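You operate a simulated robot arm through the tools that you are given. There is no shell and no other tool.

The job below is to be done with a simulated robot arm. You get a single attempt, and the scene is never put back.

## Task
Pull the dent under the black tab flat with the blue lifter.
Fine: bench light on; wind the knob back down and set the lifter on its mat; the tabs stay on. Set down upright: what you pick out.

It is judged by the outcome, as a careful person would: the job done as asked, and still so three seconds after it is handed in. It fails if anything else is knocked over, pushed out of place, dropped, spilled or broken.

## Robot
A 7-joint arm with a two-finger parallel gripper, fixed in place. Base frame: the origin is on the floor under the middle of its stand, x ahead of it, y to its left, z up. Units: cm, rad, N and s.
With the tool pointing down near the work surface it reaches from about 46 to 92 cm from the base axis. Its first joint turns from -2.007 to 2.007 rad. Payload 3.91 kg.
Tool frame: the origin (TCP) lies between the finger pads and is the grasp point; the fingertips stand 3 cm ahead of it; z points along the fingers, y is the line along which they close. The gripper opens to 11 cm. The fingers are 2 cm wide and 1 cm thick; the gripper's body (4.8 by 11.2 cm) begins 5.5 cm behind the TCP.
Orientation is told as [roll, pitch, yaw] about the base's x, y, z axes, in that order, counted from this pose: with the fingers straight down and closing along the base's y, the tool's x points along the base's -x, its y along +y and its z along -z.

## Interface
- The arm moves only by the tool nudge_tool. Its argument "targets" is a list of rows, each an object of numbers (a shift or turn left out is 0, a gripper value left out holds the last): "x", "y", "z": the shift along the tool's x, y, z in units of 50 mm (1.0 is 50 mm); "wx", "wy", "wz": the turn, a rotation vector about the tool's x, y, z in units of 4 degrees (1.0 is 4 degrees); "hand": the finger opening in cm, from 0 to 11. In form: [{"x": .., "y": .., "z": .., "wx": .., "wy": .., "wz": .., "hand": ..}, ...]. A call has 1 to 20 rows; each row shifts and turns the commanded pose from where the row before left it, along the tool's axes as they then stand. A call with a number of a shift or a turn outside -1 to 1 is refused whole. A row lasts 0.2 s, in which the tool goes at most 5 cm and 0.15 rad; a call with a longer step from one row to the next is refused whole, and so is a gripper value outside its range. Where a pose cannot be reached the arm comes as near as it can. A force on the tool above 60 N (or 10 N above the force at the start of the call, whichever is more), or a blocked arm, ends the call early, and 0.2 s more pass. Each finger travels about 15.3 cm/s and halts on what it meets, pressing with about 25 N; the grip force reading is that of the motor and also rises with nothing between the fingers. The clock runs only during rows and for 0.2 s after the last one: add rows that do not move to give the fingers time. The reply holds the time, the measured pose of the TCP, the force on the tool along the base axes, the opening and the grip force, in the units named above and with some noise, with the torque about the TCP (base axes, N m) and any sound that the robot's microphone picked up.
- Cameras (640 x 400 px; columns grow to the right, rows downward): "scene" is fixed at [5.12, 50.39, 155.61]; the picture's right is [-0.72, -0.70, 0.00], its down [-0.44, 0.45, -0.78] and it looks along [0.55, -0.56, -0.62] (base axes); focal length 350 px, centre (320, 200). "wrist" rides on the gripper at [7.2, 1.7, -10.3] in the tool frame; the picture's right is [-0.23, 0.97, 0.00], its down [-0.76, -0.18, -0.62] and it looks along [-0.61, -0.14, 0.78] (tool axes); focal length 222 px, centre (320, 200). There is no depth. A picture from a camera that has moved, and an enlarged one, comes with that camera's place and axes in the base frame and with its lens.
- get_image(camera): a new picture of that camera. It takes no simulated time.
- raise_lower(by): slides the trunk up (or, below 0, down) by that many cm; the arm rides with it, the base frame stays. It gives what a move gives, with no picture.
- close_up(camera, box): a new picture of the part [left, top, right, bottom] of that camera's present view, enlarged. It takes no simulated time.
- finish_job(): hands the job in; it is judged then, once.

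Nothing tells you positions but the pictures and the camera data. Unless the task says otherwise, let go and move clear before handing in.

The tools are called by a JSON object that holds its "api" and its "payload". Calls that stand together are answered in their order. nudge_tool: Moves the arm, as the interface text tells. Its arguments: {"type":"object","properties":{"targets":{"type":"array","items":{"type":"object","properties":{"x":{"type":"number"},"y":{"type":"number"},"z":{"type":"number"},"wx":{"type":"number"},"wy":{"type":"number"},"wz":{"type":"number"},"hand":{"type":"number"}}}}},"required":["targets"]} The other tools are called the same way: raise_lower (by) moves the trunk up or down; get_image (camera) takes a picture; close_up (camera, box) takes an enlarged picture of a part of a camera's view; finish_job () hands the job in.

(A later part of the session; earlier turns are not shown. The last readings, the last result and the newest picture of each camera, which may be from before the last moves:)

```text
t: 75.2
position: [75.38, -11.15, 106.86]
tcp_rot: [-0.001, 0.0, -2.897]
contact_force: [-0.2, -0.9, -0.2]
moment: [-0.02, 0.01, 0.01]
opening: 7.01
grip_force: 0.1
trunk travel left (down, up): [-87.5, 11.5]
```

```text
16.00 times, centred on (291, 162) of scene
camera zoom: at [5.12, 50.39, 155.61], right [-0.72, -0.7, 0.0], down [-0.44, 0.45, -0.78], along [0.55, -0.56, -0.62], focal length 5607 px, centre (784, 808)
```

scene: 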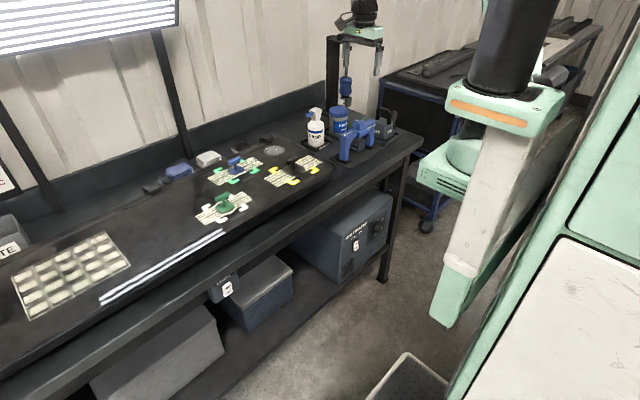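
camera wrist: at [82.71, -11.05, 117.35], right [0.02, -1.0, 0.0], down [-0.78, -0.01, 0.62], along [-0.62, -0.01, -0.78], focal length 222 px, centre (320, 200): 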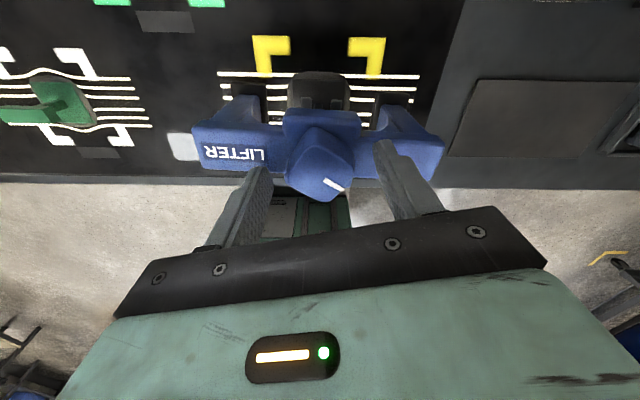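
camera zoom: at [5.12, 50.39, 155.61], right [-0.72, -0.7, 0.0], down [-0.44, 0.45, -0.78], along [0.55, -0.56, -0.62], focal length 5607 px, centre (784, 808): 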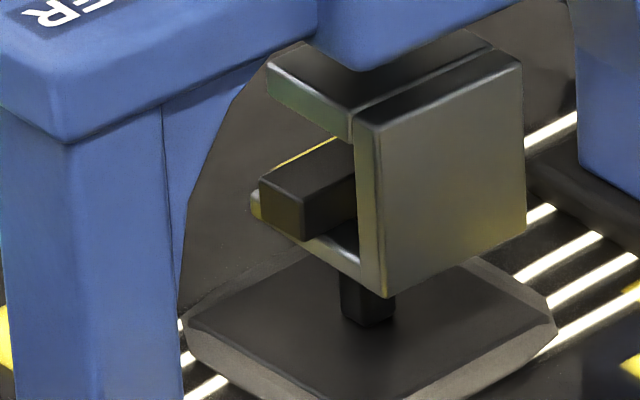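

{"api": "close_up", "payload": {"camera": "wrist", "box": [340, 65, 420, 125]}}

{"api": "close_up", "payload": {"camera": "wrist", "box": [215, 65, 295, 125]}}

{"api": "close_up", "payload": {"camera": "wrist", "box": [0, 40, 160, 160]}}

```text
6.67 times, centred on (380, 95) of wrist
camera zoom: at [82.71, -11.05, 117.35], right [0.02, -1.0, 0.0], down [-0.78, -0.01, 0.62], along [-0.62, -0.01, -0.78], focal length 1481 px, centre (-80, 900)
```

zoom: 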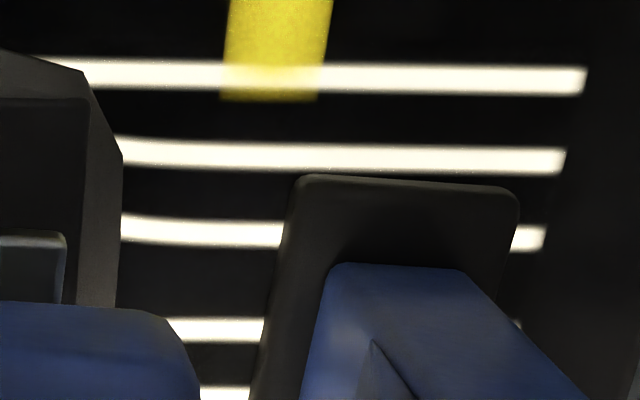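

```text
6.67 times, centred on (255, 95) of wrist
camera zoom: at [82.71, -11.05, 117.35], right [0.02, -1.0, 0.0], down [-0.78, -0.01, 0.62], along [-0.62, -0.01, -0.78], focal length 1481 px, centre (753, 900)
```

zoom: 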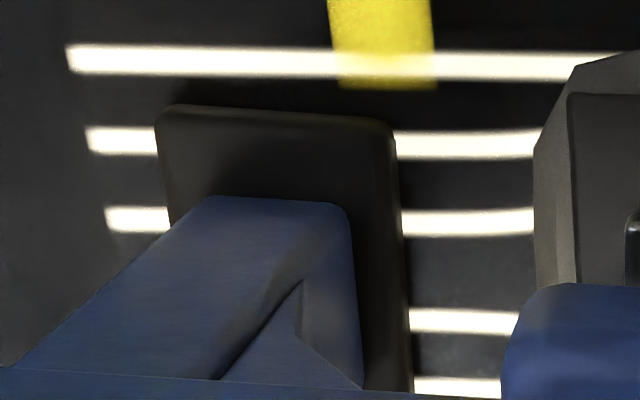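

```text
3.33 times, centred on (80, 100) of wrist
camera zoom: at [82.71, -11.05, 117.35], right [0.02, -1.0, 0.0], down [-0.78, -0.01, 0.62], along [-0.62, -0.01, -0.78], focal length 740 px, centre (1120, 533)
```

zoom: 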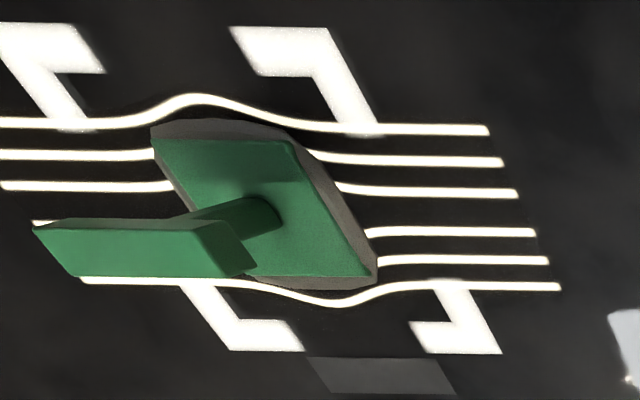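

{"api": "close_up", "payload": {"camera": "scene", "box": [286, 157, 298, 166]}}

{"api": "close_up", "payload": {"camera": "scene", "box": [288, 145, 308, 160]}}

```text
16.00 times, centred on (292, 162) of scene
camera zoom: at [5.12, 50.39, 155.61], right [-0.72, -0.7, 0.0], down [-0.44, 0.45, -0.78], along [0.55, -0.56, -0.62], focal length 5607 px, centre (768, 816)
```

zoom: 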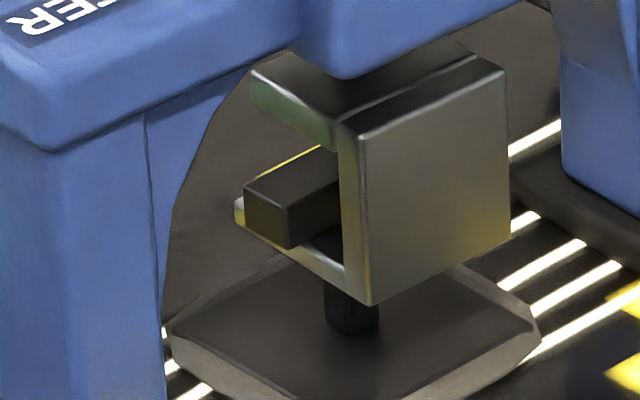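

```text
16.00 times, centred on (298, 152) of scene
camera zoom: at [5.12, 50.39, 155.61], right [-0.72, -0.7, 0.0], down [-0.44, 0.45, -0.78], along [0.55, -0.56, -0.62], focal length 5607 px, centre (672, 960)
```

zoom: 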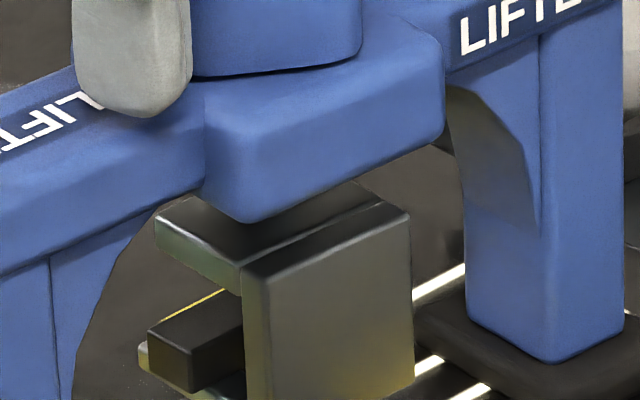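

The prongs are against the underside of the bar; stripes still show a slight bow next to the base. I'll go back, regrip and wind further, up to this same viewpoint for comparison.

{"api": "nudge_tool", "payload": {"targets": [{"wz": -1}, {"wz": -1}, {"wz": -1}, {"wz": -1}, {"wz": -1}, {"wz": -1}, {"wz": -1}, {"wz": -0.5}, {"hand": 5}, {"hand": 3.5}, {"hand": 2}, {"z": 0.03}, {}]}}

{"api": "nudge_tool", "payload": {"targets": [{"wz": 1}, {"wz": 1}, {"wz": 1}, {}]}}

{"api": "close_up", "payload": {"camera": "scene", "box": [284, 156, 298, 168]}}

```text
t: 78.0
position: [75.44, -11.14, 106.89]
tcp_rot: [0.001, 0.004, -2.374]
contact_force: [1.6, -3.4, 16.3]
moment: [-0.46, 0.27, -0.01]
opening: 3.9
grip_force: 25.1
trunk travel left (down, up): [-87.5, 11.5]
```

```text
t: 79.0
position: [75.44, -11.09, 106.79]
tcp_rot: [0.004, 0.004, -2.584]
contact_force: [8.7, -6.1, 20.5]
moment: [-0.29, -0.39, 0.04]
opening: 3.89
grip_force: 24.7
trunk travel left (down, up): [-87.5, 11.5]
```

```text
16.00 times, centred on (291, 162) of scene
camera zoom: at [5.12, 50.39, 155.61], right [-0.72, -0.7, 0.0], down [-0.44, 0.45, -0.78], along [0.55, -0.56, -0.62], focal length 5607 px, centre (784, 808)
```

zoom: 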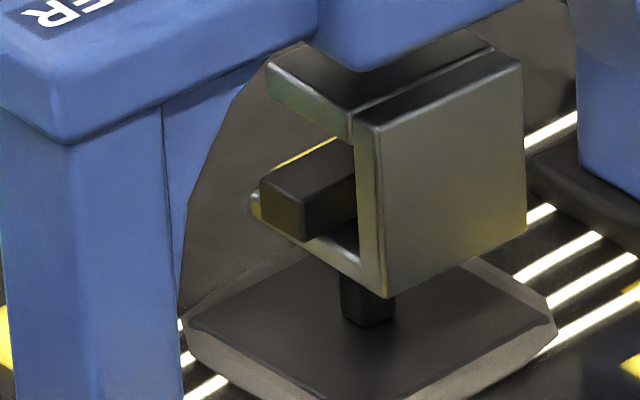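

{"api": "nudge_tool", "payload": {"targets": [{"wz": 1}, {"wz": 1}, {"wz": 1}, {"wz": 1}, {"wz": 0.5}, {}]}}

{"api": "close_up", "payload": {"camera": "wrist", "box": [340, 65, 420, 125]}}

{"api": "close_up", "payload": {"camera": "wrist", "box": [215, 65, 295, 125]}}

{"api": "close_up", "payload": {"camera": "scene", "box": [284, 156, 298, 168]}}

```text
t: 80.4
position: [75.38, -11.2, 106.78]
tcp_rot: [0.001, 0.001, -2.899]
contact_force: [7.7, -3.1, 13.3]
moment: [-0.12, -0.44, -0.01]
opening: 3.86
grip_force: 24.4
trunk travel left (down, up): [-87.5, 11.5]
```

```text
6.67 times, centred on (380, 95) of wrist
camera zoom: at [82.76, -11.08, 117.23], right [0.02, -1.0, 0.0], down [-0.78, -0.01, 0.62], along [-0.62, -0.01, -0.78], focal length 1481 px, centre (-80, 900)
```

zoom: 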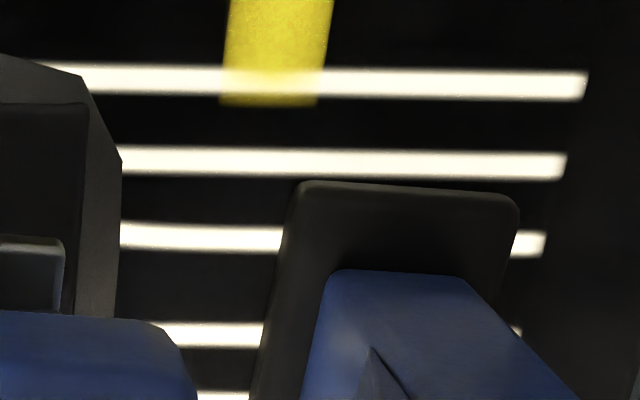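

```text
6.67 times, centred on (255, 95) of wrist
camera zoom: at [82.76, -11.08, 117.23], right [0.02, -1.0, 0.0], down [-0.78, -0.01, 0.62], along [-0.62, -0.01, -0.78], focal length 1481 px, centre (753, 900)
```

zoom: 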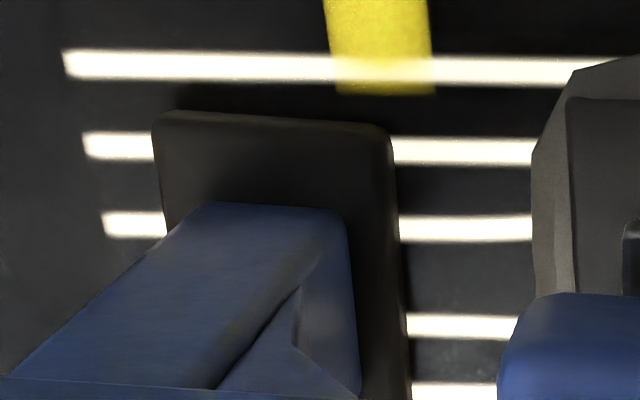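

```text
16.00 times, centred on (291, 162) of scene
camera zoom: at [5.12, 50.39, 155.61], right [-0.72, -0.7, 0.0], down [-0.44, 0.45, -0.78], along [0.55, -0.56, -0.62], focal length 5607 px, centre (784, 808)
```

zoom: 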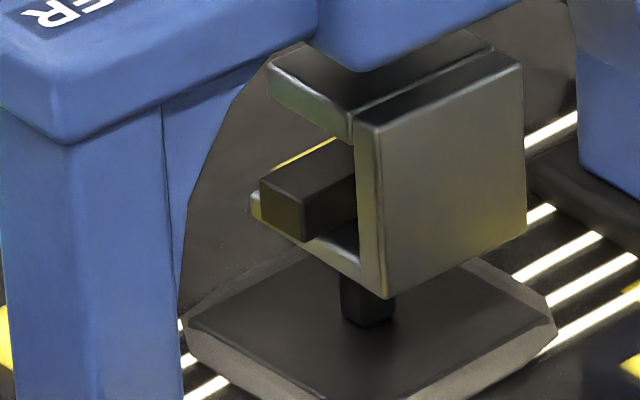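

The stripes have straightened markedly at about 166° of turn. I'll look at higher magnification before deciding on any more.

{"api": "close_up", "payload": {"camera": "wrist", "box": [342, 70, 390, 106]}}

{"api": "close_up", "payload": {"camera": "wrist", "box": [255, 70, 303, 106]}}

{"api": "close_up", "payload": {"camera": "wrist", "box": [210, 60, 430, 120]}}

```text
11.11 times, centred on (366, 88) of wrist
camera zoom: at [82.76, -11.08, 117.23], right [0.02, -1.0, 0.0], down [-0.78, -0.01, 0.62], along [-0.62, -0.01, -0.78], focal length 2468 px, centre (-191, 1444)
```

zoom: 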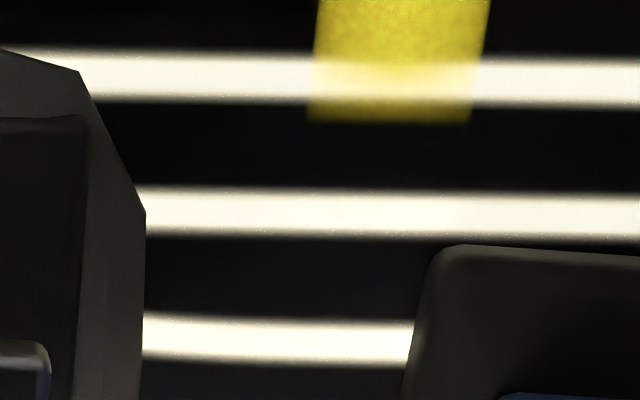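

```text
11.11 times, centred on (279, 88) of wrist
camera zoom: at [82.76, -11.08, 117.23], right [0.02, -1.0, 0.0], down [-0.78, -0.01, 0.62], along [-0.62, -0.01, -0.78], focal length 2468 px, centre (776, 1444)
```

zoom: 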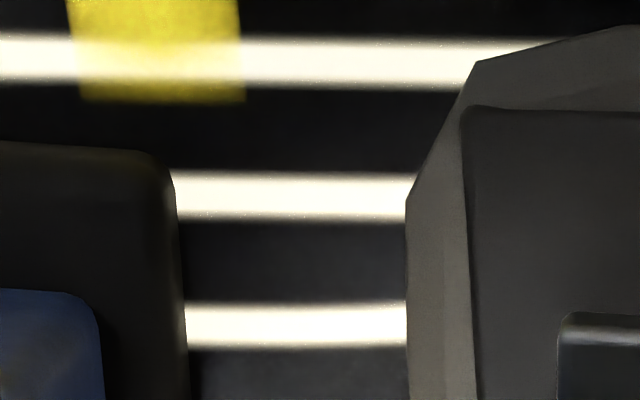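

```text
2.91 times, centred on (320, 90) of wrist
camera zoom: at [82.76, -11.08, 117.23], right [0.02, -1.0, 0.0], down [-0.78, -0.01, 0.62], along [-0.62, -0.01, -0.78], focal length 646 px, centre (320, 520)
```

zoom: 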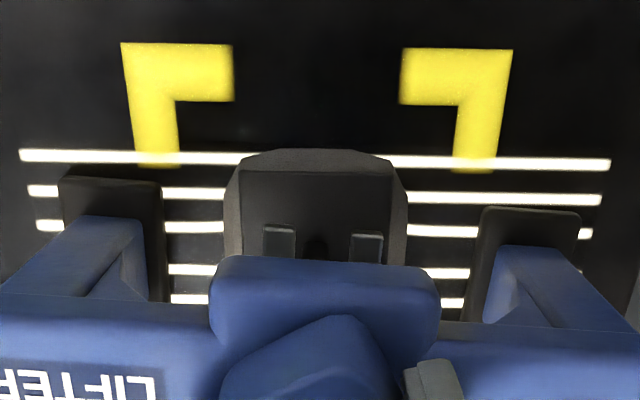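

The bow next to the base is down to roughly 40% of what it was. Two more small steps (8°), then re-check.

{"api": "nudge_tool", "payload": {"targets": [{"wz": 1}, {"wz": 1}, {}]}}

{"api": "close_up", "payload": {"camera": "wrist", "box": [342, 66, 390, 102]}}

{"api": "close_up", "payload": {"camera": "wrist", "box": [250, 74, 298, 110]}}

{"api": "close_up", "payload": {"camera": "scene", "box": [284, 156, 298, 168]}}

```text
t: 81.2
position: [75.49, -11.16, 106.76]
tcp_rot: [0.0, -0.002, -3.037]
contact_force: [7.2, -1.7, 8.4]
moment: [-0.02, -0.2, 0.01]
opening: 3.89
grip_force: 24.9
trunk travel left (down, up): [-87.5, 11.5]
```

```text
11.11 times, centred on (366, 84) of wrist
camera zoom: at [82.7, -12.11, 117.23], right [-0.12, -0.99, 0.0], down [-0.78, 0.1, 0.62], along [-0.62, 0.08, -0.78], focal length 2468 px, centre (-191, 1489)
```

zoom: 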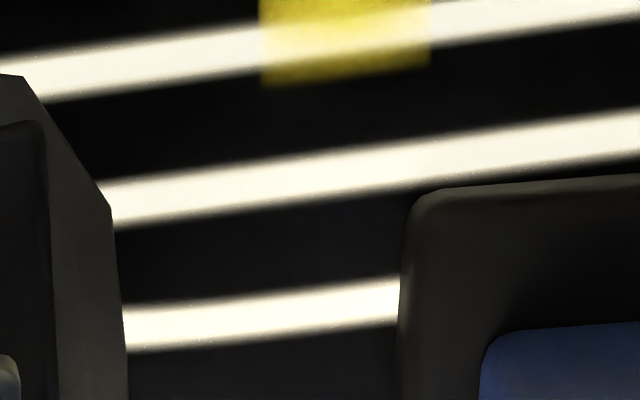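

```text
11.11 times, centred on (274, 92) of wrist
camera zoom: at [82.7, -12.11, 117.23], right [-0.12, -0.99, 0.0], down [-0.78, 0.1, 0.62], along [-0.62, 0.08, -0.78], focal length 2468 px, centre (831, 1400)
```

zoom: 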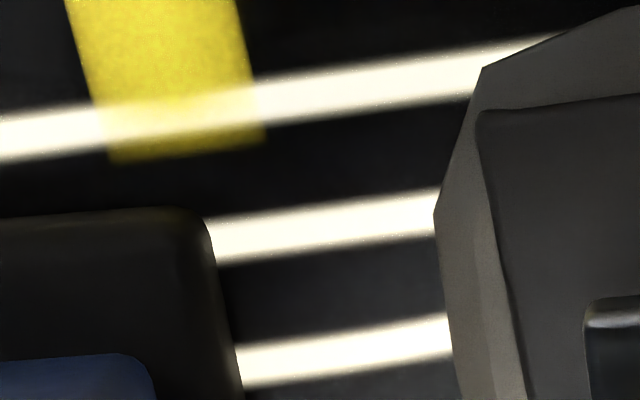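

```text
16.00 times, centred on (291, 162) of scene
camera zoom: at [5.12, 50.39, 155.61], right [-0.72, -0.7, 0.0], down [-0.44, 0.45, -0.78], along [0.55, -0.56, -0.62], focal length 5607 px, centre (784, 808)
```

zoom: 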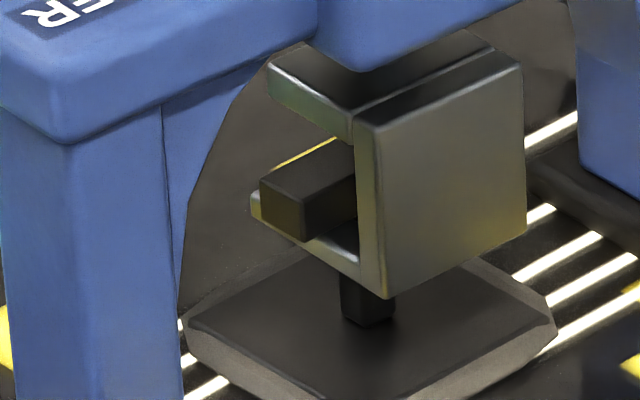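

{"api": "nudge_tool", "payload": {"targets": [{"wz": 1}, {"wz": 1}, {}]}}

{"api": "close_up", "payload": {"camera": "wrist", "box": [330, 55, 400, 107]}}

{"api": "close_up", "payload": {"camera": "wrist", "box": [235, 74, 305, 126]}}

```text
t: 82.0
position: [75.35, -11.02, 106.75]
tcp_rot: [0.0, 0.0, 3.107]
contact_force: [3.7, 0.5, 5.6]
moment: [0.01, -0.11, 0.06]
opening: 3.88
grip_force: 25.3
trunk travel left (down, up): [-87.5, 11.5]
```

```text
7.69 times, centred on (365, 81) of wrist
camera zoom: at [82.5, -13.1, 117.23], right [-0.26, -0.97, 0.0], down [-0.75, 0.2, 0.62], along [-0.6, 0.16, -0.78], focal length 1709 px, centre (-26, 1115)
```

zoom: 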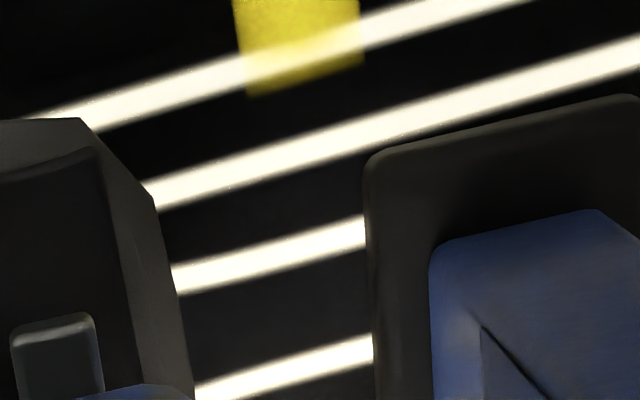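

```text
7.69 times, centred on (270, 100) of wrist
camera zoom: at [82.5, -13.1, 117.23], right [-0.26, -0.97, 0.0], down [-0.75, 0.2, 0.62], along [-0.6, 0.16, -0.78], focal length 1709 px, centre (705, 969)
```

zoom: 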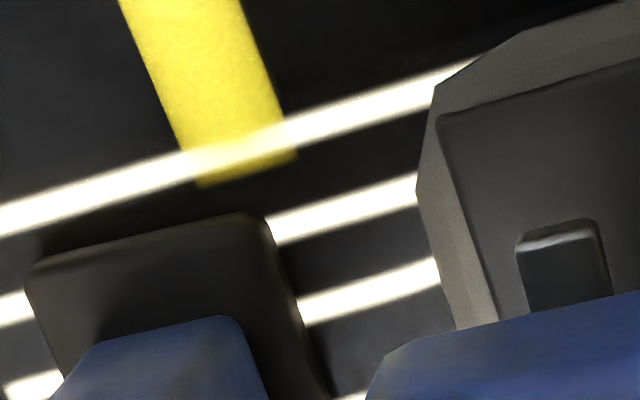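

{"api": "nudge_tool", "payload": {"targets": [{"wz": 1}, {"wz": 1}, {}]}}

{"api": "nudge_tool", "payload": {"targets": [{"z": -0.03}, {"hand": 5}, {"hand": 7}, {"wz": -1}, {"wz": -1}, {"wz": -1}, {"wz": -1}, {"wz": -1}, {"wz": -1}, {}]}}

{"api": "close_up", "payload": {"camera": "wrist", "box": [342, 70, 390, 106]}}

{"api": "close_up", "payload": {"camera": "wrist", "box": [255, 70, 303, 106]}}

{"api": "close_up", "payload": {"camera": "wrist", "box": [210, 60, 430, 120]}}

{"api": "close_up", "payload": {"camera": "scene", "box": [284, 156, 298, 168]}}

```text
t: 82.8
position: [75.48, -11.19, 106.62]
tcp_rot: [-0.001, 0.0, 2.968]
contact_force: [2.8, -0.4, 3.8]
moment: [0.06, 0.11, 0.05]
opening: 3.91
grip_force: 25.3
trunk travel left (down, up): [-87.5, 11.5]
```

```text
t: 85.0
position: [75.45, -11.12, 106.91]
tcp_rot: [-0.001, 0.0, -2.895]
contact_force: [0.3, -0.7, 0.2]
moment: [0.03, 0.02, -0.03]
opening: 7.0
grip_force: 0.1
trunk travel left (down, up): [-87.5, 11.5]
```

```text
11.11 times, centred on (366, 88) of wrist
camera zoom: at [82.76, -11.06, 117.32], right [0.02, -1.0, 0.0], down [-0.78, -0.01, 0.62], along [-0.62, -0.01, -0.78], focal length 2468 px, centre (-191, 1444)
```

zoom: 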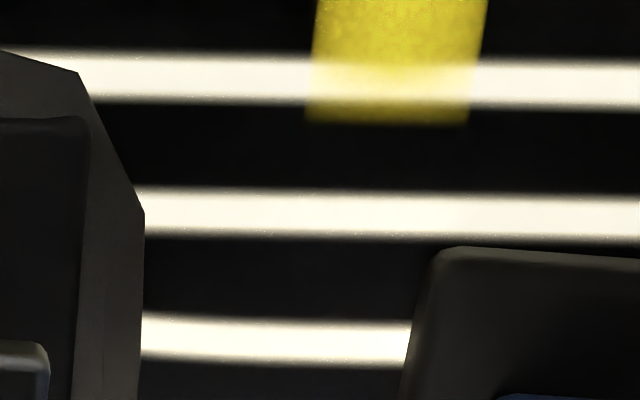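

```text
11.11 times, centred on (279, 88) of wrist
camera zoom: at [82.76, -11.06, 117.32], right [0.02, -1.0, 0.0], down [-0.78, -0.01, 0.62], along [-0.62, -0.01, -0.78], focal length 2468 px, centre (776, 1444)
```

zoom: 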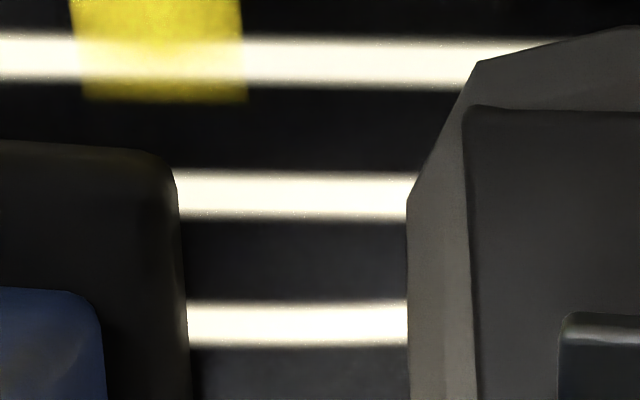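

```text
2.91 times, centred on (320, 90) of wrist
camera zoom: at [82.76, -11.06, 117.32], right [0.02, -1.0, 0.0], down [-0.78, -0.01, 0.62], along [-0.62, -0.01, -0.78], focal length 646 px, centre (320, 520)
```

zoom: 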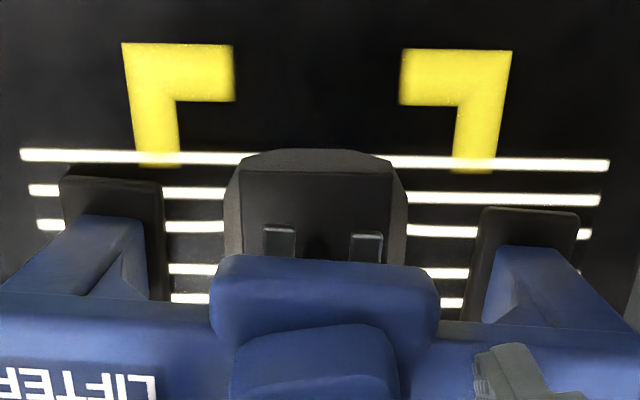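

```text
16.00 times, centred on (291, 162) of scene
camera zoom: at [5.12, 50.39, 155.61], right [-0.72, -0.7, 0.0], down [-0.44, 0.45, -0.78], along [0.55, -0.56, -0.62], focal length 5607 px, centre (784, 808)
```

zoom: 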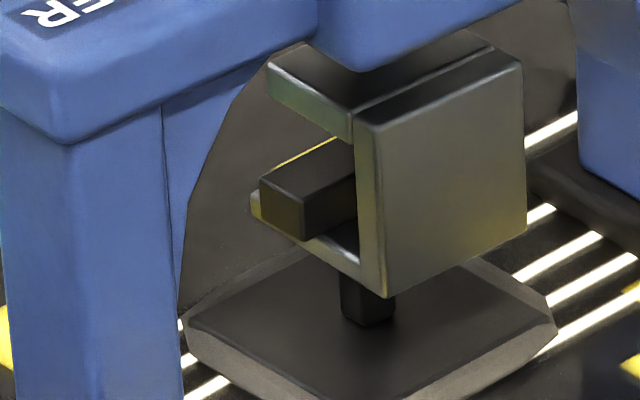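

The bow keeps shrinking (about a third left). I'll regrip with the gripper turned back to give winding room and continue in small increments.

{"api": "nudge_tool", "payload": {"targets": [{"wz": -1}, {"wz": -1}, {"wz": -1}, {"wz": -1}, {"wz": -1}, {"wz": -1}, {"wz": -1}, {"wz": -1}, {"wz": -1}, {"wz": -1}, {"wz": -1}, {"wz": -1}, {"wz": -1}, {"wz": -1}, {"wz": -1}, {"wz": -1}, {"wz": -0.5}, {}]}}

{"api": "close_up", "payload": {"camera": "wrist", "box": [220, 40, 420, 240]}}

{"api": "close_up", "payload": {"camera": "scene", "box": [260, 115, 335, 180]}}

```text
t: 88.8
position: [75.44, -11.17, 106.94]
tcp_rot: [0.001, 0.0, -1.744]
contact_force: [0.3, -0.6, 0.4]
moment: [0.0, 0.02, 0.02]
opening: 6.99
grip_force: 0.0
trunk travel left (down, up): [-87.5, 11.5]
```

```text
2.00 times, centred on (320, 140) of wrist
camera zoom: at [78.2, -4.31, 117.34], right [0.92, -0.39, 0.0], down [-0.31, -0.72, 0.62], along [-0.24, -0.57, -0.78], focal length 444 px, centre (320, 320)
```

zoom: 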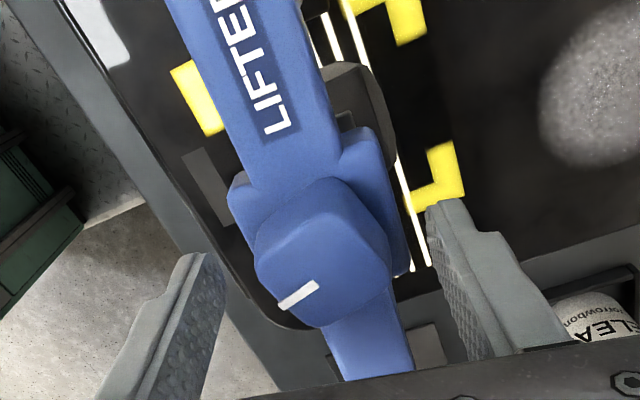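

```text
6.15 times, centred on (298, 148) of scene
camera zoom: at [5.12, 50.39, 155.61], right [-0.72, -0.7, 0.0], down [-0.44, 0.45, -0.78], along [0.55, -0.56, -0.62], focal length 2156 px, centre (458, 523)
```

zoom: 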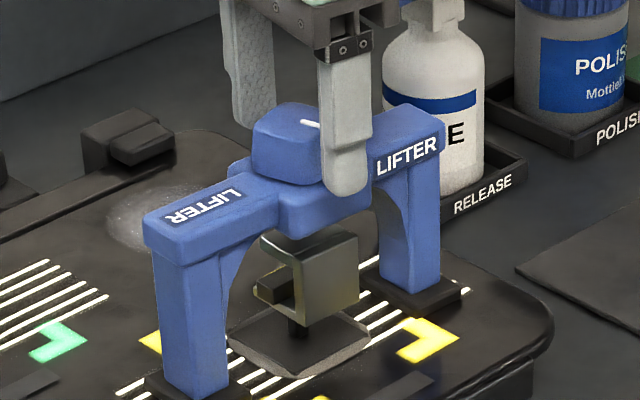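

The knob looks about 20° out from the fingers here, so it actually sits near 168° (some slip earlier). I'll swing back to the -166° viewpoint, which suits both inspecting and gripping.

{"api": "nudge_tool", "payload": {"targets": [{"wz": 1}, {"wz": 1}, {"wz": 1}, {"wz": 1}, {"wz": 1}, {"wz": 1}, {"wz": 1}, {"wz": 1}, {"wz": 1}, {"wz": 1}, {"wz": 1}, {"wz": 1}, {"wz": 1}, {"wz": 1}, {"wz": 1}, {"wz": 1}, {"wz": 0.5}, {}]}}

{"api": "close_up", "payload": {"camera": "wrist", "box": [220, 60, 420, 220]}}

{"api": "close_up", "payload": {"camera": "wrist", "box": [342, 70, 390, 106]}}

{"api": "close_up", "payload": {"camera": "wrist", "box": [255, 70, 303, 106]}}

```text
t: 92.6
position: [75.47, -11.18, 106.87]
tcp_rot: [-0.001, 0.0, -2.897]
contact_force: [0.8, 0.4, -1.1]
moment: [0.0, -0.04, -0.02]
opening: 6.99
grip_force: 0.1
trunk travel left (down, up): [-87.5, 11.5]
```

```text
2.50 times, centred on (320, 140) of wrist
camera zoom: at [82.78, -11.12, 117.34], right [0.02, -1.0, 0.0], down [-0.78, -0.01, 0.62], along [-0.62, -0.01, -0.78], focal length 555 px, centre (320, 350)
```

zoom: 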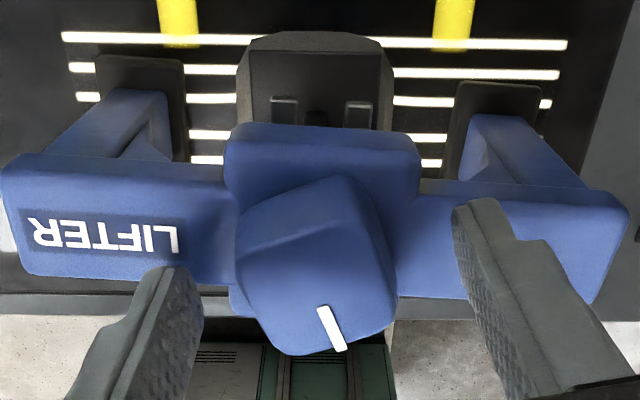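

```text
11.11 times, centred on (366, 88) of wrist
camera zoom: at [82.78, -11.12, 117.34], right [0.02, -1.0, 0.0], down [-0.78, -0.01, 0.62], along [-0.62, -0.01, -0.78], focal length 2468 px, centre (-191, 1444)
```

zoom: 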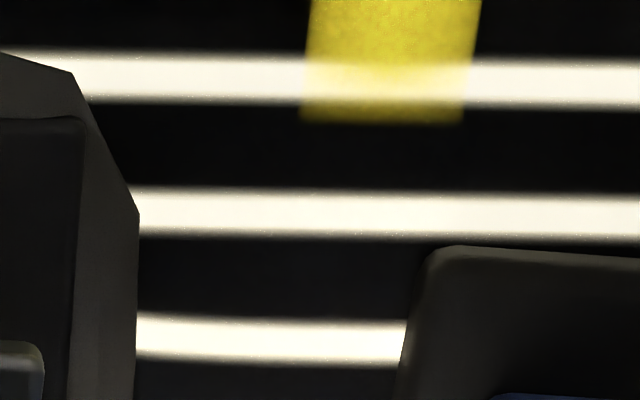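

```text
11.11 times, centred on (279, 88) of wrist
camera zoom: at [82.78, -11.12, 117.34], right [0.02, -1.0, 0.0], down [-0.78, -0.01, 0.62], along [-0.62, -0.01, -0.78], focal length 2468 px, centre (776, 1444)
```

zoom: 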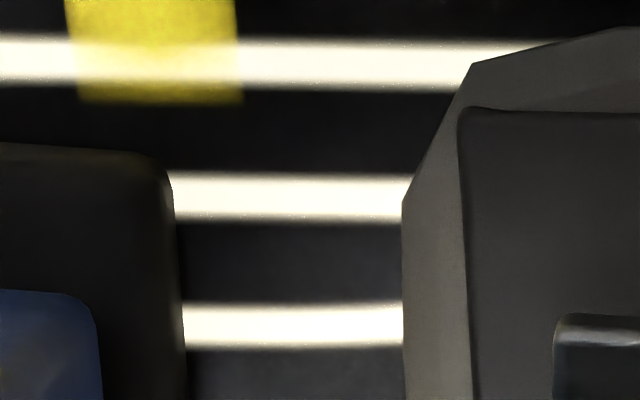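

The knob springs back ~25° on release, so the screw really is tensioned and the dent is coming up. I'll regrip here and wind a bit past the previous peak, viewing the stripes while holding.

{"api": "nudge_tool", "payload": {"targets": [{"hand": 5}, {"hand": 3.5}, {"hand": 2}, {"z": 0.03}, {"wz": 1}, {"wz": 1}, {"wz": 1}, {"wz": 1}, {"wz": 1}, {"wz": 1}, {}]}}

{"api": "close_up", "payload": {"camera": "wrist", "box": [220, 60, 420, 220]}}

{"api": "close_up", "payload": {"camera": "wrist", "box": [330, 45, 400, 97]}}

{"api": "close_up", "payload": {"camera": "wrist", "box": [235, 78, 305, 130]}}

```text
t: 95.0
position: [75.41, -11.05, 106.77]
tcp_rot: [-0.001, 0.002, 2.968]
contact_force: [6.8, -0.8, 18.9]
moment: [0.0, -0.53, 0.04]
opening: 3.81
grip_force: 25.3
trunk travel left (down, up): [-87.5, 11.5]
```

```text
2.50 times, centred on (320, 140) of wrist
camera zoom: at [82.12, -14.08, 117.32], right [-0.39, -0.92, 0.0], down [-0.72, 0.31, 0.62], along [-0.57, 0.24, -0.78], focal length 555 px, centre (320, 350)
```

zoom: 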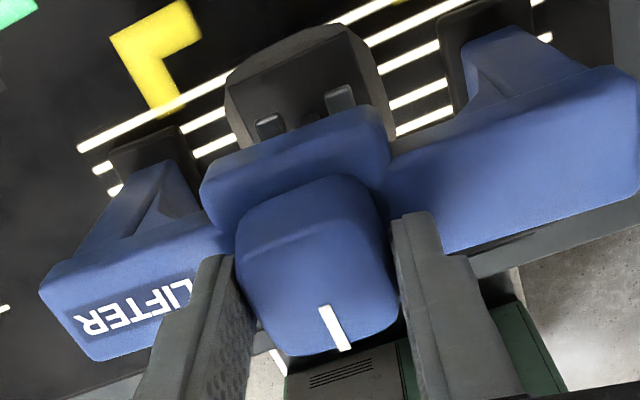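

```text
7.69 times, centred on (365, 71) of wrist
camera zoom: at [82.12, -14.08, 117.32], right [-0.39, -0.92, 0.0], down [-0.72, 0.31, 0.62], along [-0.57, 0.24, -0.78], focal length 1709 px, centre (-26, 1192)
```

zoom: 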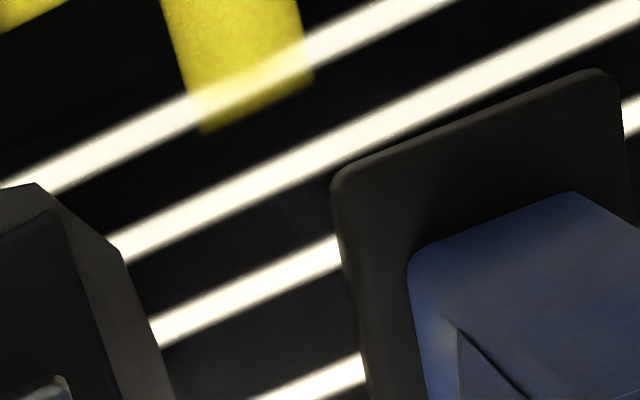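

```text
7.69 times, centred on (270, 104) of wrist
camera zoom: at [82.12, -14.08, 117.32], right [-0.39, -0.92, 0.0], down [-0.72, 0.31, 0.62], along [-0.57, 0.24, -0.78], focal length 1709 px, centre (705, 938)
```

zoom: 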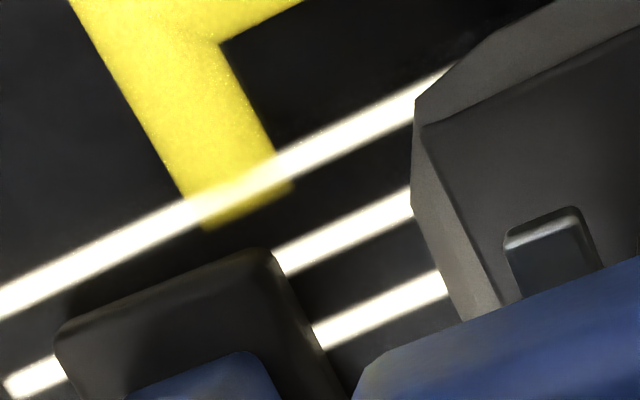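

{"api": "close_up", "payload": {"camera": "wrist", "box": [265, 105, 301, 132]}}

{"api": "close_up", "payload": {"camera": "wrist", "box": [340, 64, 376, 91]}}

{"api": "close_up", "payload": {"camera": "scene", "box": [284, 156, 298, 168]}}

{"api": "close_up", "payload": {"camera": "scene", "box": [260, 150, 330, 195]}}

```text
14.81 times, centred on (283, 118) of wrist
camera zoom: at [82.12, -14.08, 117.32], right [-0.39, -0.92, 0.0], down [-0.72, 0.31, 0.62], along [-0.57, 0.24, -0.78], focal length 3291 px, centre (868, 1407)
```

zoom: 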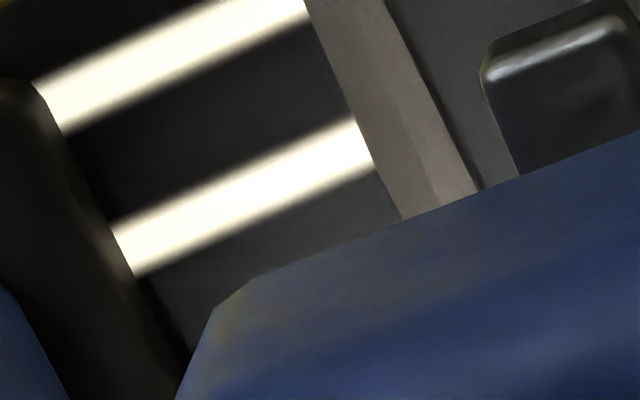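

```text
14.81 times, centred on (358, 78) of wrist
camera zoom: at [82.12, -14.08, 117.32], right [-0.39, -0.92, 0.0], down [-0.72, 0.31, 0.62], along [-0.57, 0.24, -0.78], focal length 3291 px, centre (-243, 2015)
```

zoom: 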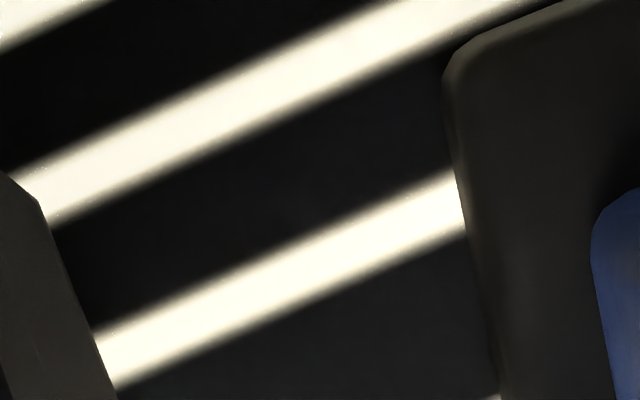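

```text
16.00 times, centred on (291, 162) of scene
camera zoom: at [5.12, 50.39, 155.61], right [-0.72, -0.7, 0.0], down [-0.44, 0.45, -0.78], along [0.55, -0.56, -0.62], focal length 5607 px, centre (784, 808)
```

zoom: 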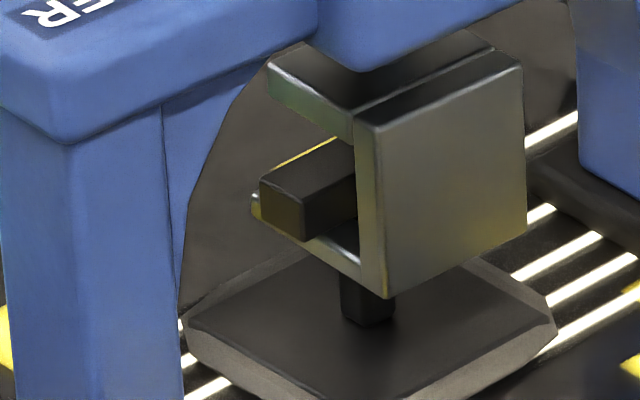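

```text
8.89 times, centred on (295, 172) of scene
camera zoom: at [5.12, 50.39, 155.61], right [-0.72, -0.7, 0.0], down [-0.44, 0.45, -0.78], along [0.55, -0.56, -0.62], focal length 3115 px, centre (542, 444)
```

zoom: 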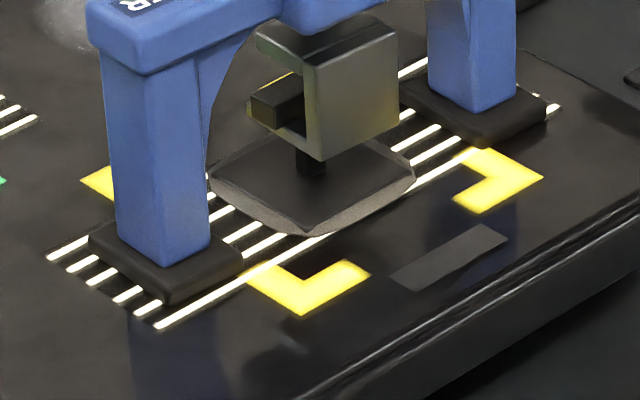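

Under load the stripe bow has shrunk further. Three more steps (12°) and another look.

{"api": "nudge_tool", "payload": {"targets": [{"wz": 1}, {"wz": 1}, {"wz": 1}, {}]}}

{"api": "close_up", "payload": {"camera": "wrist", "box": [220, 40, 420, 200]}}

{"api": "close_up", "payload": {"camera": "scene", "box": [260, 115, 335, 180]}}

```text
t: 96.0
position: [75.37, -11.12, 106.84]
tcp_rot: [0.0, 0.0, 2.758]
contact_force: [6.3, 2.3, 17.1]
moment: [0.04, -0.32, 0.02]
opening: 3.86
grip_force: 25.0
trunk travel left (down, up): [-87.5, 11.5]
```

```text
2.50 times, centred on (320, 120) of wrist
camera zoom: at [81.37, -15.41, 117.28], right [-0.58, -0.82, 0.0], down [-0.64, 0.45, 0.62], along [-0.51, 0.36, -0.78], focal length 555 px, centre (320, 400)
```

zoom: 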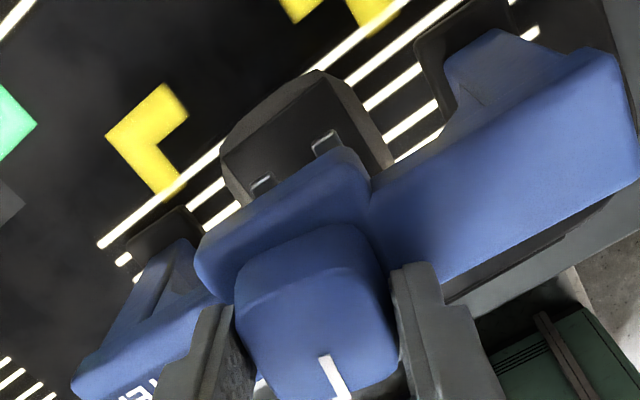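

```text
6.15 times, centred on (298, 148) of scene
camera zoom: at [5.12, 50.39, 155.61], right [-0.72, -0.7, 0.0], down [-0.44, 0.45, -0.78], along [0.55, -0.56, -0.62], focal length 2156 px, centre (458, 523)
```

zoom: 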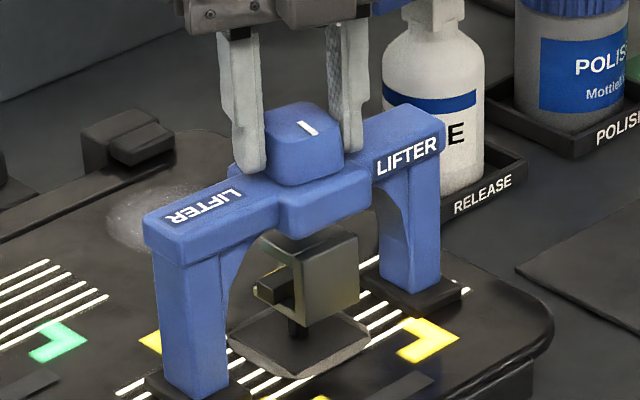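

{"api": "close_up", "payload": {"camera": "wrist", "box": [256, 102, 300, 135]}}

{"api": "close_up", "payload": {"camera": "wrist", "box": [330, 50, 374, 83]}}

{"api": "close_up", "payload": {"camera": "wrist", "box": [330, 68, 374, 101]}}

```text
12.12 times, centred on (278, 118) of wrist
camera zoom: at [81.37, -15.41, 117.28], right [-0.58, -0.82, 0.0], down [-0.64, 0.45, 0.62], along [-0.51, 0.36, -0.78], focal length 2692 px, centre (829, 1188)
```

zoom: 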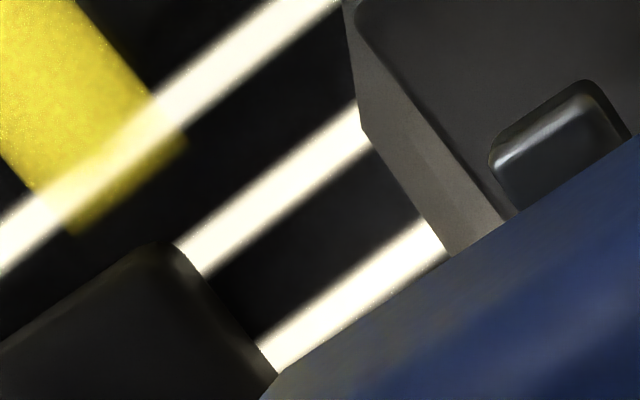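

```text
12.12 times, centred on (352, 66) of wrist
camera zoom: at [81.37, -15.41, 117.28], right [-0.58, -0.82, 0.0], down [-0.64, 0.45, 0.62], along [-0.51, 0.36, -0.78], focal length 2692 px, centre (-68, 1818)
```

zoom: 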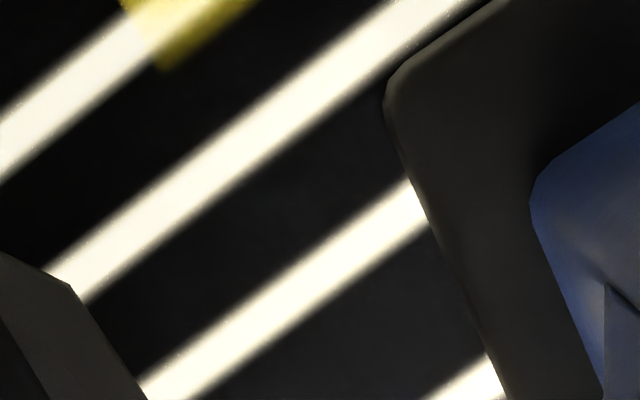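

```text
12.12 times, centred on (352, 84) of wrist
camera zoom: at [81.37, -15.41, 117.28], right [-0.58, -0.82, 0.0], down [-0.64, 0.45, 0.62], along [-0.51, 0.36, -0.78], focal length 2692 px, centre (-68, 1600)
```

zoom: 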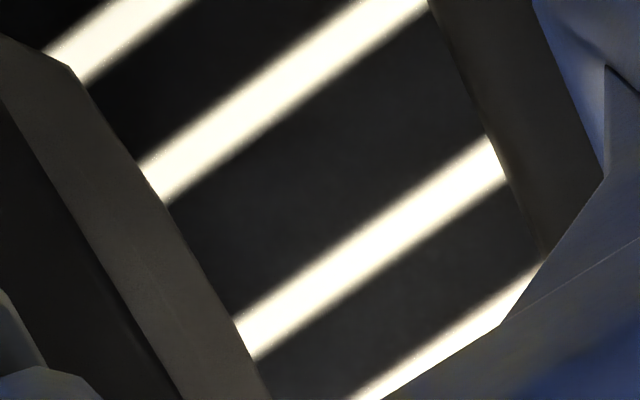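

Under load the stripes are now essentially straight. I'll unwind to unload the tab and check whether the dent stays flat without tension.

{"api": "nudge_tool", "payload": {"targets": [{"wz": -1}, {"wz": -1}, {"wz": -1}, {"wz": -1}, {"wz": -1}, {"wz": -1}, {"wz": -1}, {"wz": -1}, {"wz": -1}, {}]}}

{"api": "close_up", "payload": {"camera": "wrist", "box": [342, 70, 390, 106]}}

{"api": "close_up", "payload": {"camera": "wrist", "box": [255, 70, 303, 106]}}

{"api": "close_up", "payload": {"camera": "wrist", "box": [220, 60, 420, 220]}}

```text
t: 98.2
position: [75.39, -11.15, 106.82]
tcp_rot: [0.002, 0.001, -2.896]
contact_force: [7.3, -1.7, 21.3]
moment: [-0.05, -0.29, 0.0]
opening: 3.85
grip_force: 25.0
trunk travel left (down, up): [-87.5, 11.5]
```

```text
11.11 times, centred on (366, 88) of wrist
camera zoom: at [82.69, -11.07, 117.24], right [0.02, -1.0, 0.0], down [-0.78, -0.01, 0.62], along [-0.62, -0.01, -0.78], focal length 2468 px, centre (-191, 1444)
```

zoom: 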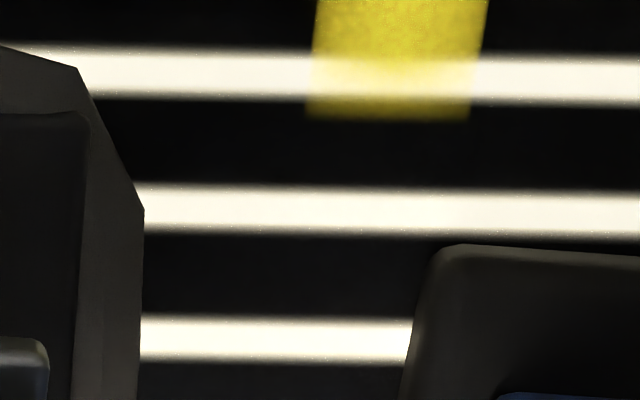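

```text
11.11 times, centred on (279, 88) of wrist
camera zoom: at [82.69, -11.07, 117.24], right [0.02, -1.0, 0.0], down [-0.78, -0.01, 0.62], along [-0.62, -0.01, -0.78], focal length 2468 px, centre (776, 1444)
```

zoom: 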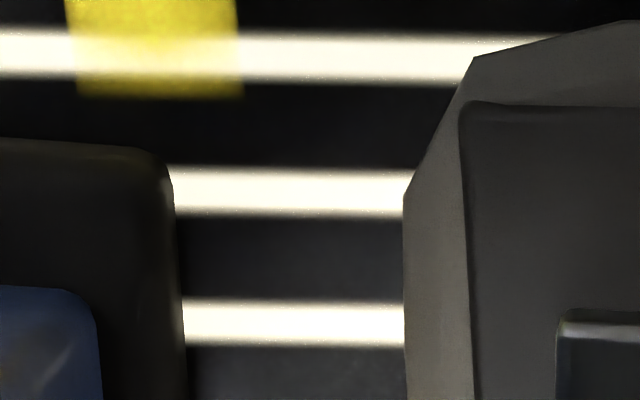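

```text
2.50 times, centred on (320, 140) of wrist
camera zoom: at [82.69, -11.07, 117.24], right [0.02, -1.0, 0.0], down [-0.78, -0.01, 0.62], along [-0.62, -0.01, -0.78], focal length 555 px, centre (320, 350)
```

zoom: 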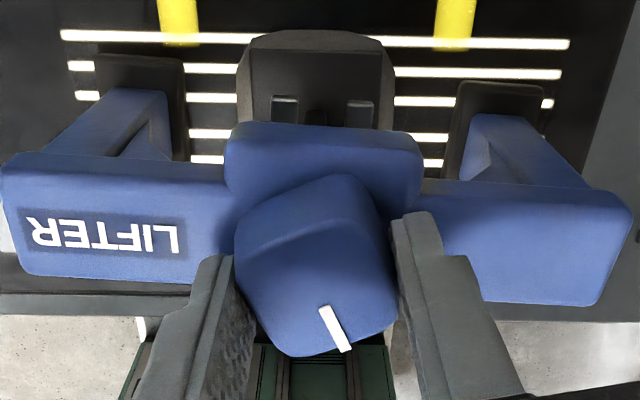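

The stripes stay straight after easing back to 166°. I'll continue unwinding to release the tension fully and check again.

{"api": "nudge_tool", "payload": {"targets": [{"wz": -1}, {"wz": -1}, {"wz": -1}, {"wz": -1}, {"wz": -1}, {"wz": -1}, {"wz": -1}, {"wz": -1}, {"wz": -1}, {"wz": -1}, {"wz": -1}, {"wz": -1}, {"wz": -1}, {"wz": -1}, {"wz": -1}, {"wz": -1}, {"wz": -1}, {"wz": -1}, {"wz": -1}, {}]}}

{"api": "close_up", "payload": {"camera": "scene", "box": [260, 115, 335, 180]}}

{"api": "close_up", "payload": {"camera": "scene", "box": [284, 156, 298, 168]}}

{"api": "close_up", "payload": {"camera": "wrist", "box": [220, 0, 440, 200]}}

```text
t: 102.4
position: [75.36, -11.03, 106.76]
tcp_rot: [0.0, 0.001, -1.57]
contact_force: [-1.8, 1.2, 1.2]
moment: [0.17, 0.05, 0.03]
opening: 3.85
grip_force: 25.0
trunk travel left (down, up): [-87.5, 11.5]
```

```text
6.15 times, centred on (298, 148) of scene
camera zoom: at [5.12, 50.39, 155.61], right [-0.72, -0.7, 0.0], down [-0.44, 0.45, -0.78], along [0.55, -0.56, -0.62], focal length 2156 px, centre (458, 523)
```

zoom: 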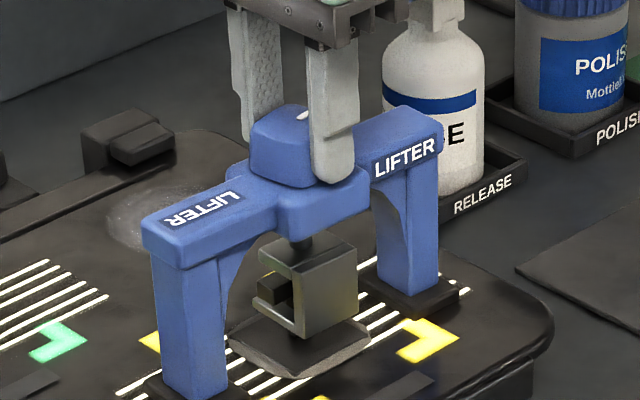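

```text
16.00 times, centred on (291, 162) of scene
camera zoom: at [5.12, 50.39, 155.61], right [-0.72, -0.7, 0.0], down [-0.44, 0.45, -0.78], along [0.55, -0.56, -0.62], focal length 5607 px, centre (784, 808)
```

zoom: 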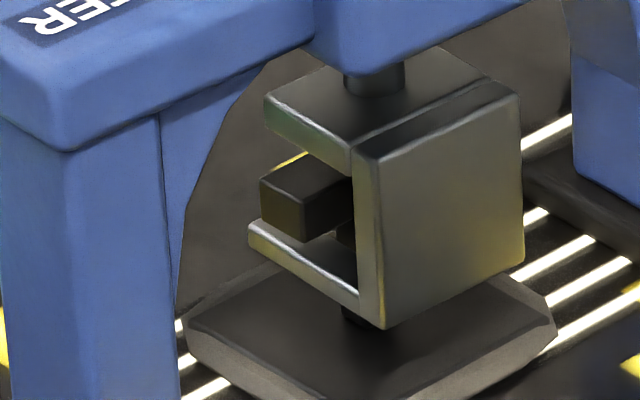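

```text
2.00 times, centred on (330, 100) of wrist
camera zoom: at [76.98, -3.85, 117.2], right [0.97, -0.23, 0.0], down [-0.18, -0.76, 0.62], along [-0.14, -0.61, -0.78], focal length 444 px, centre (300, 400)
```

zoom: 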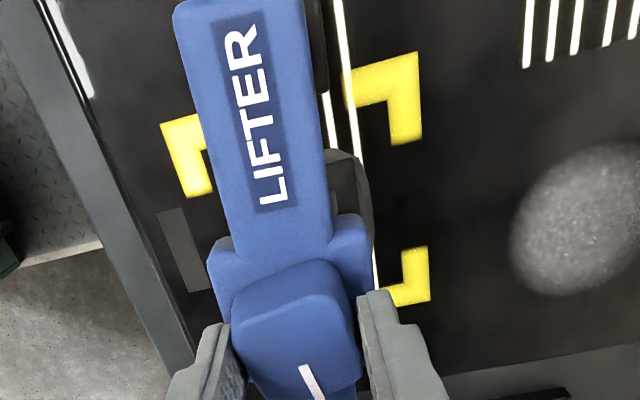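

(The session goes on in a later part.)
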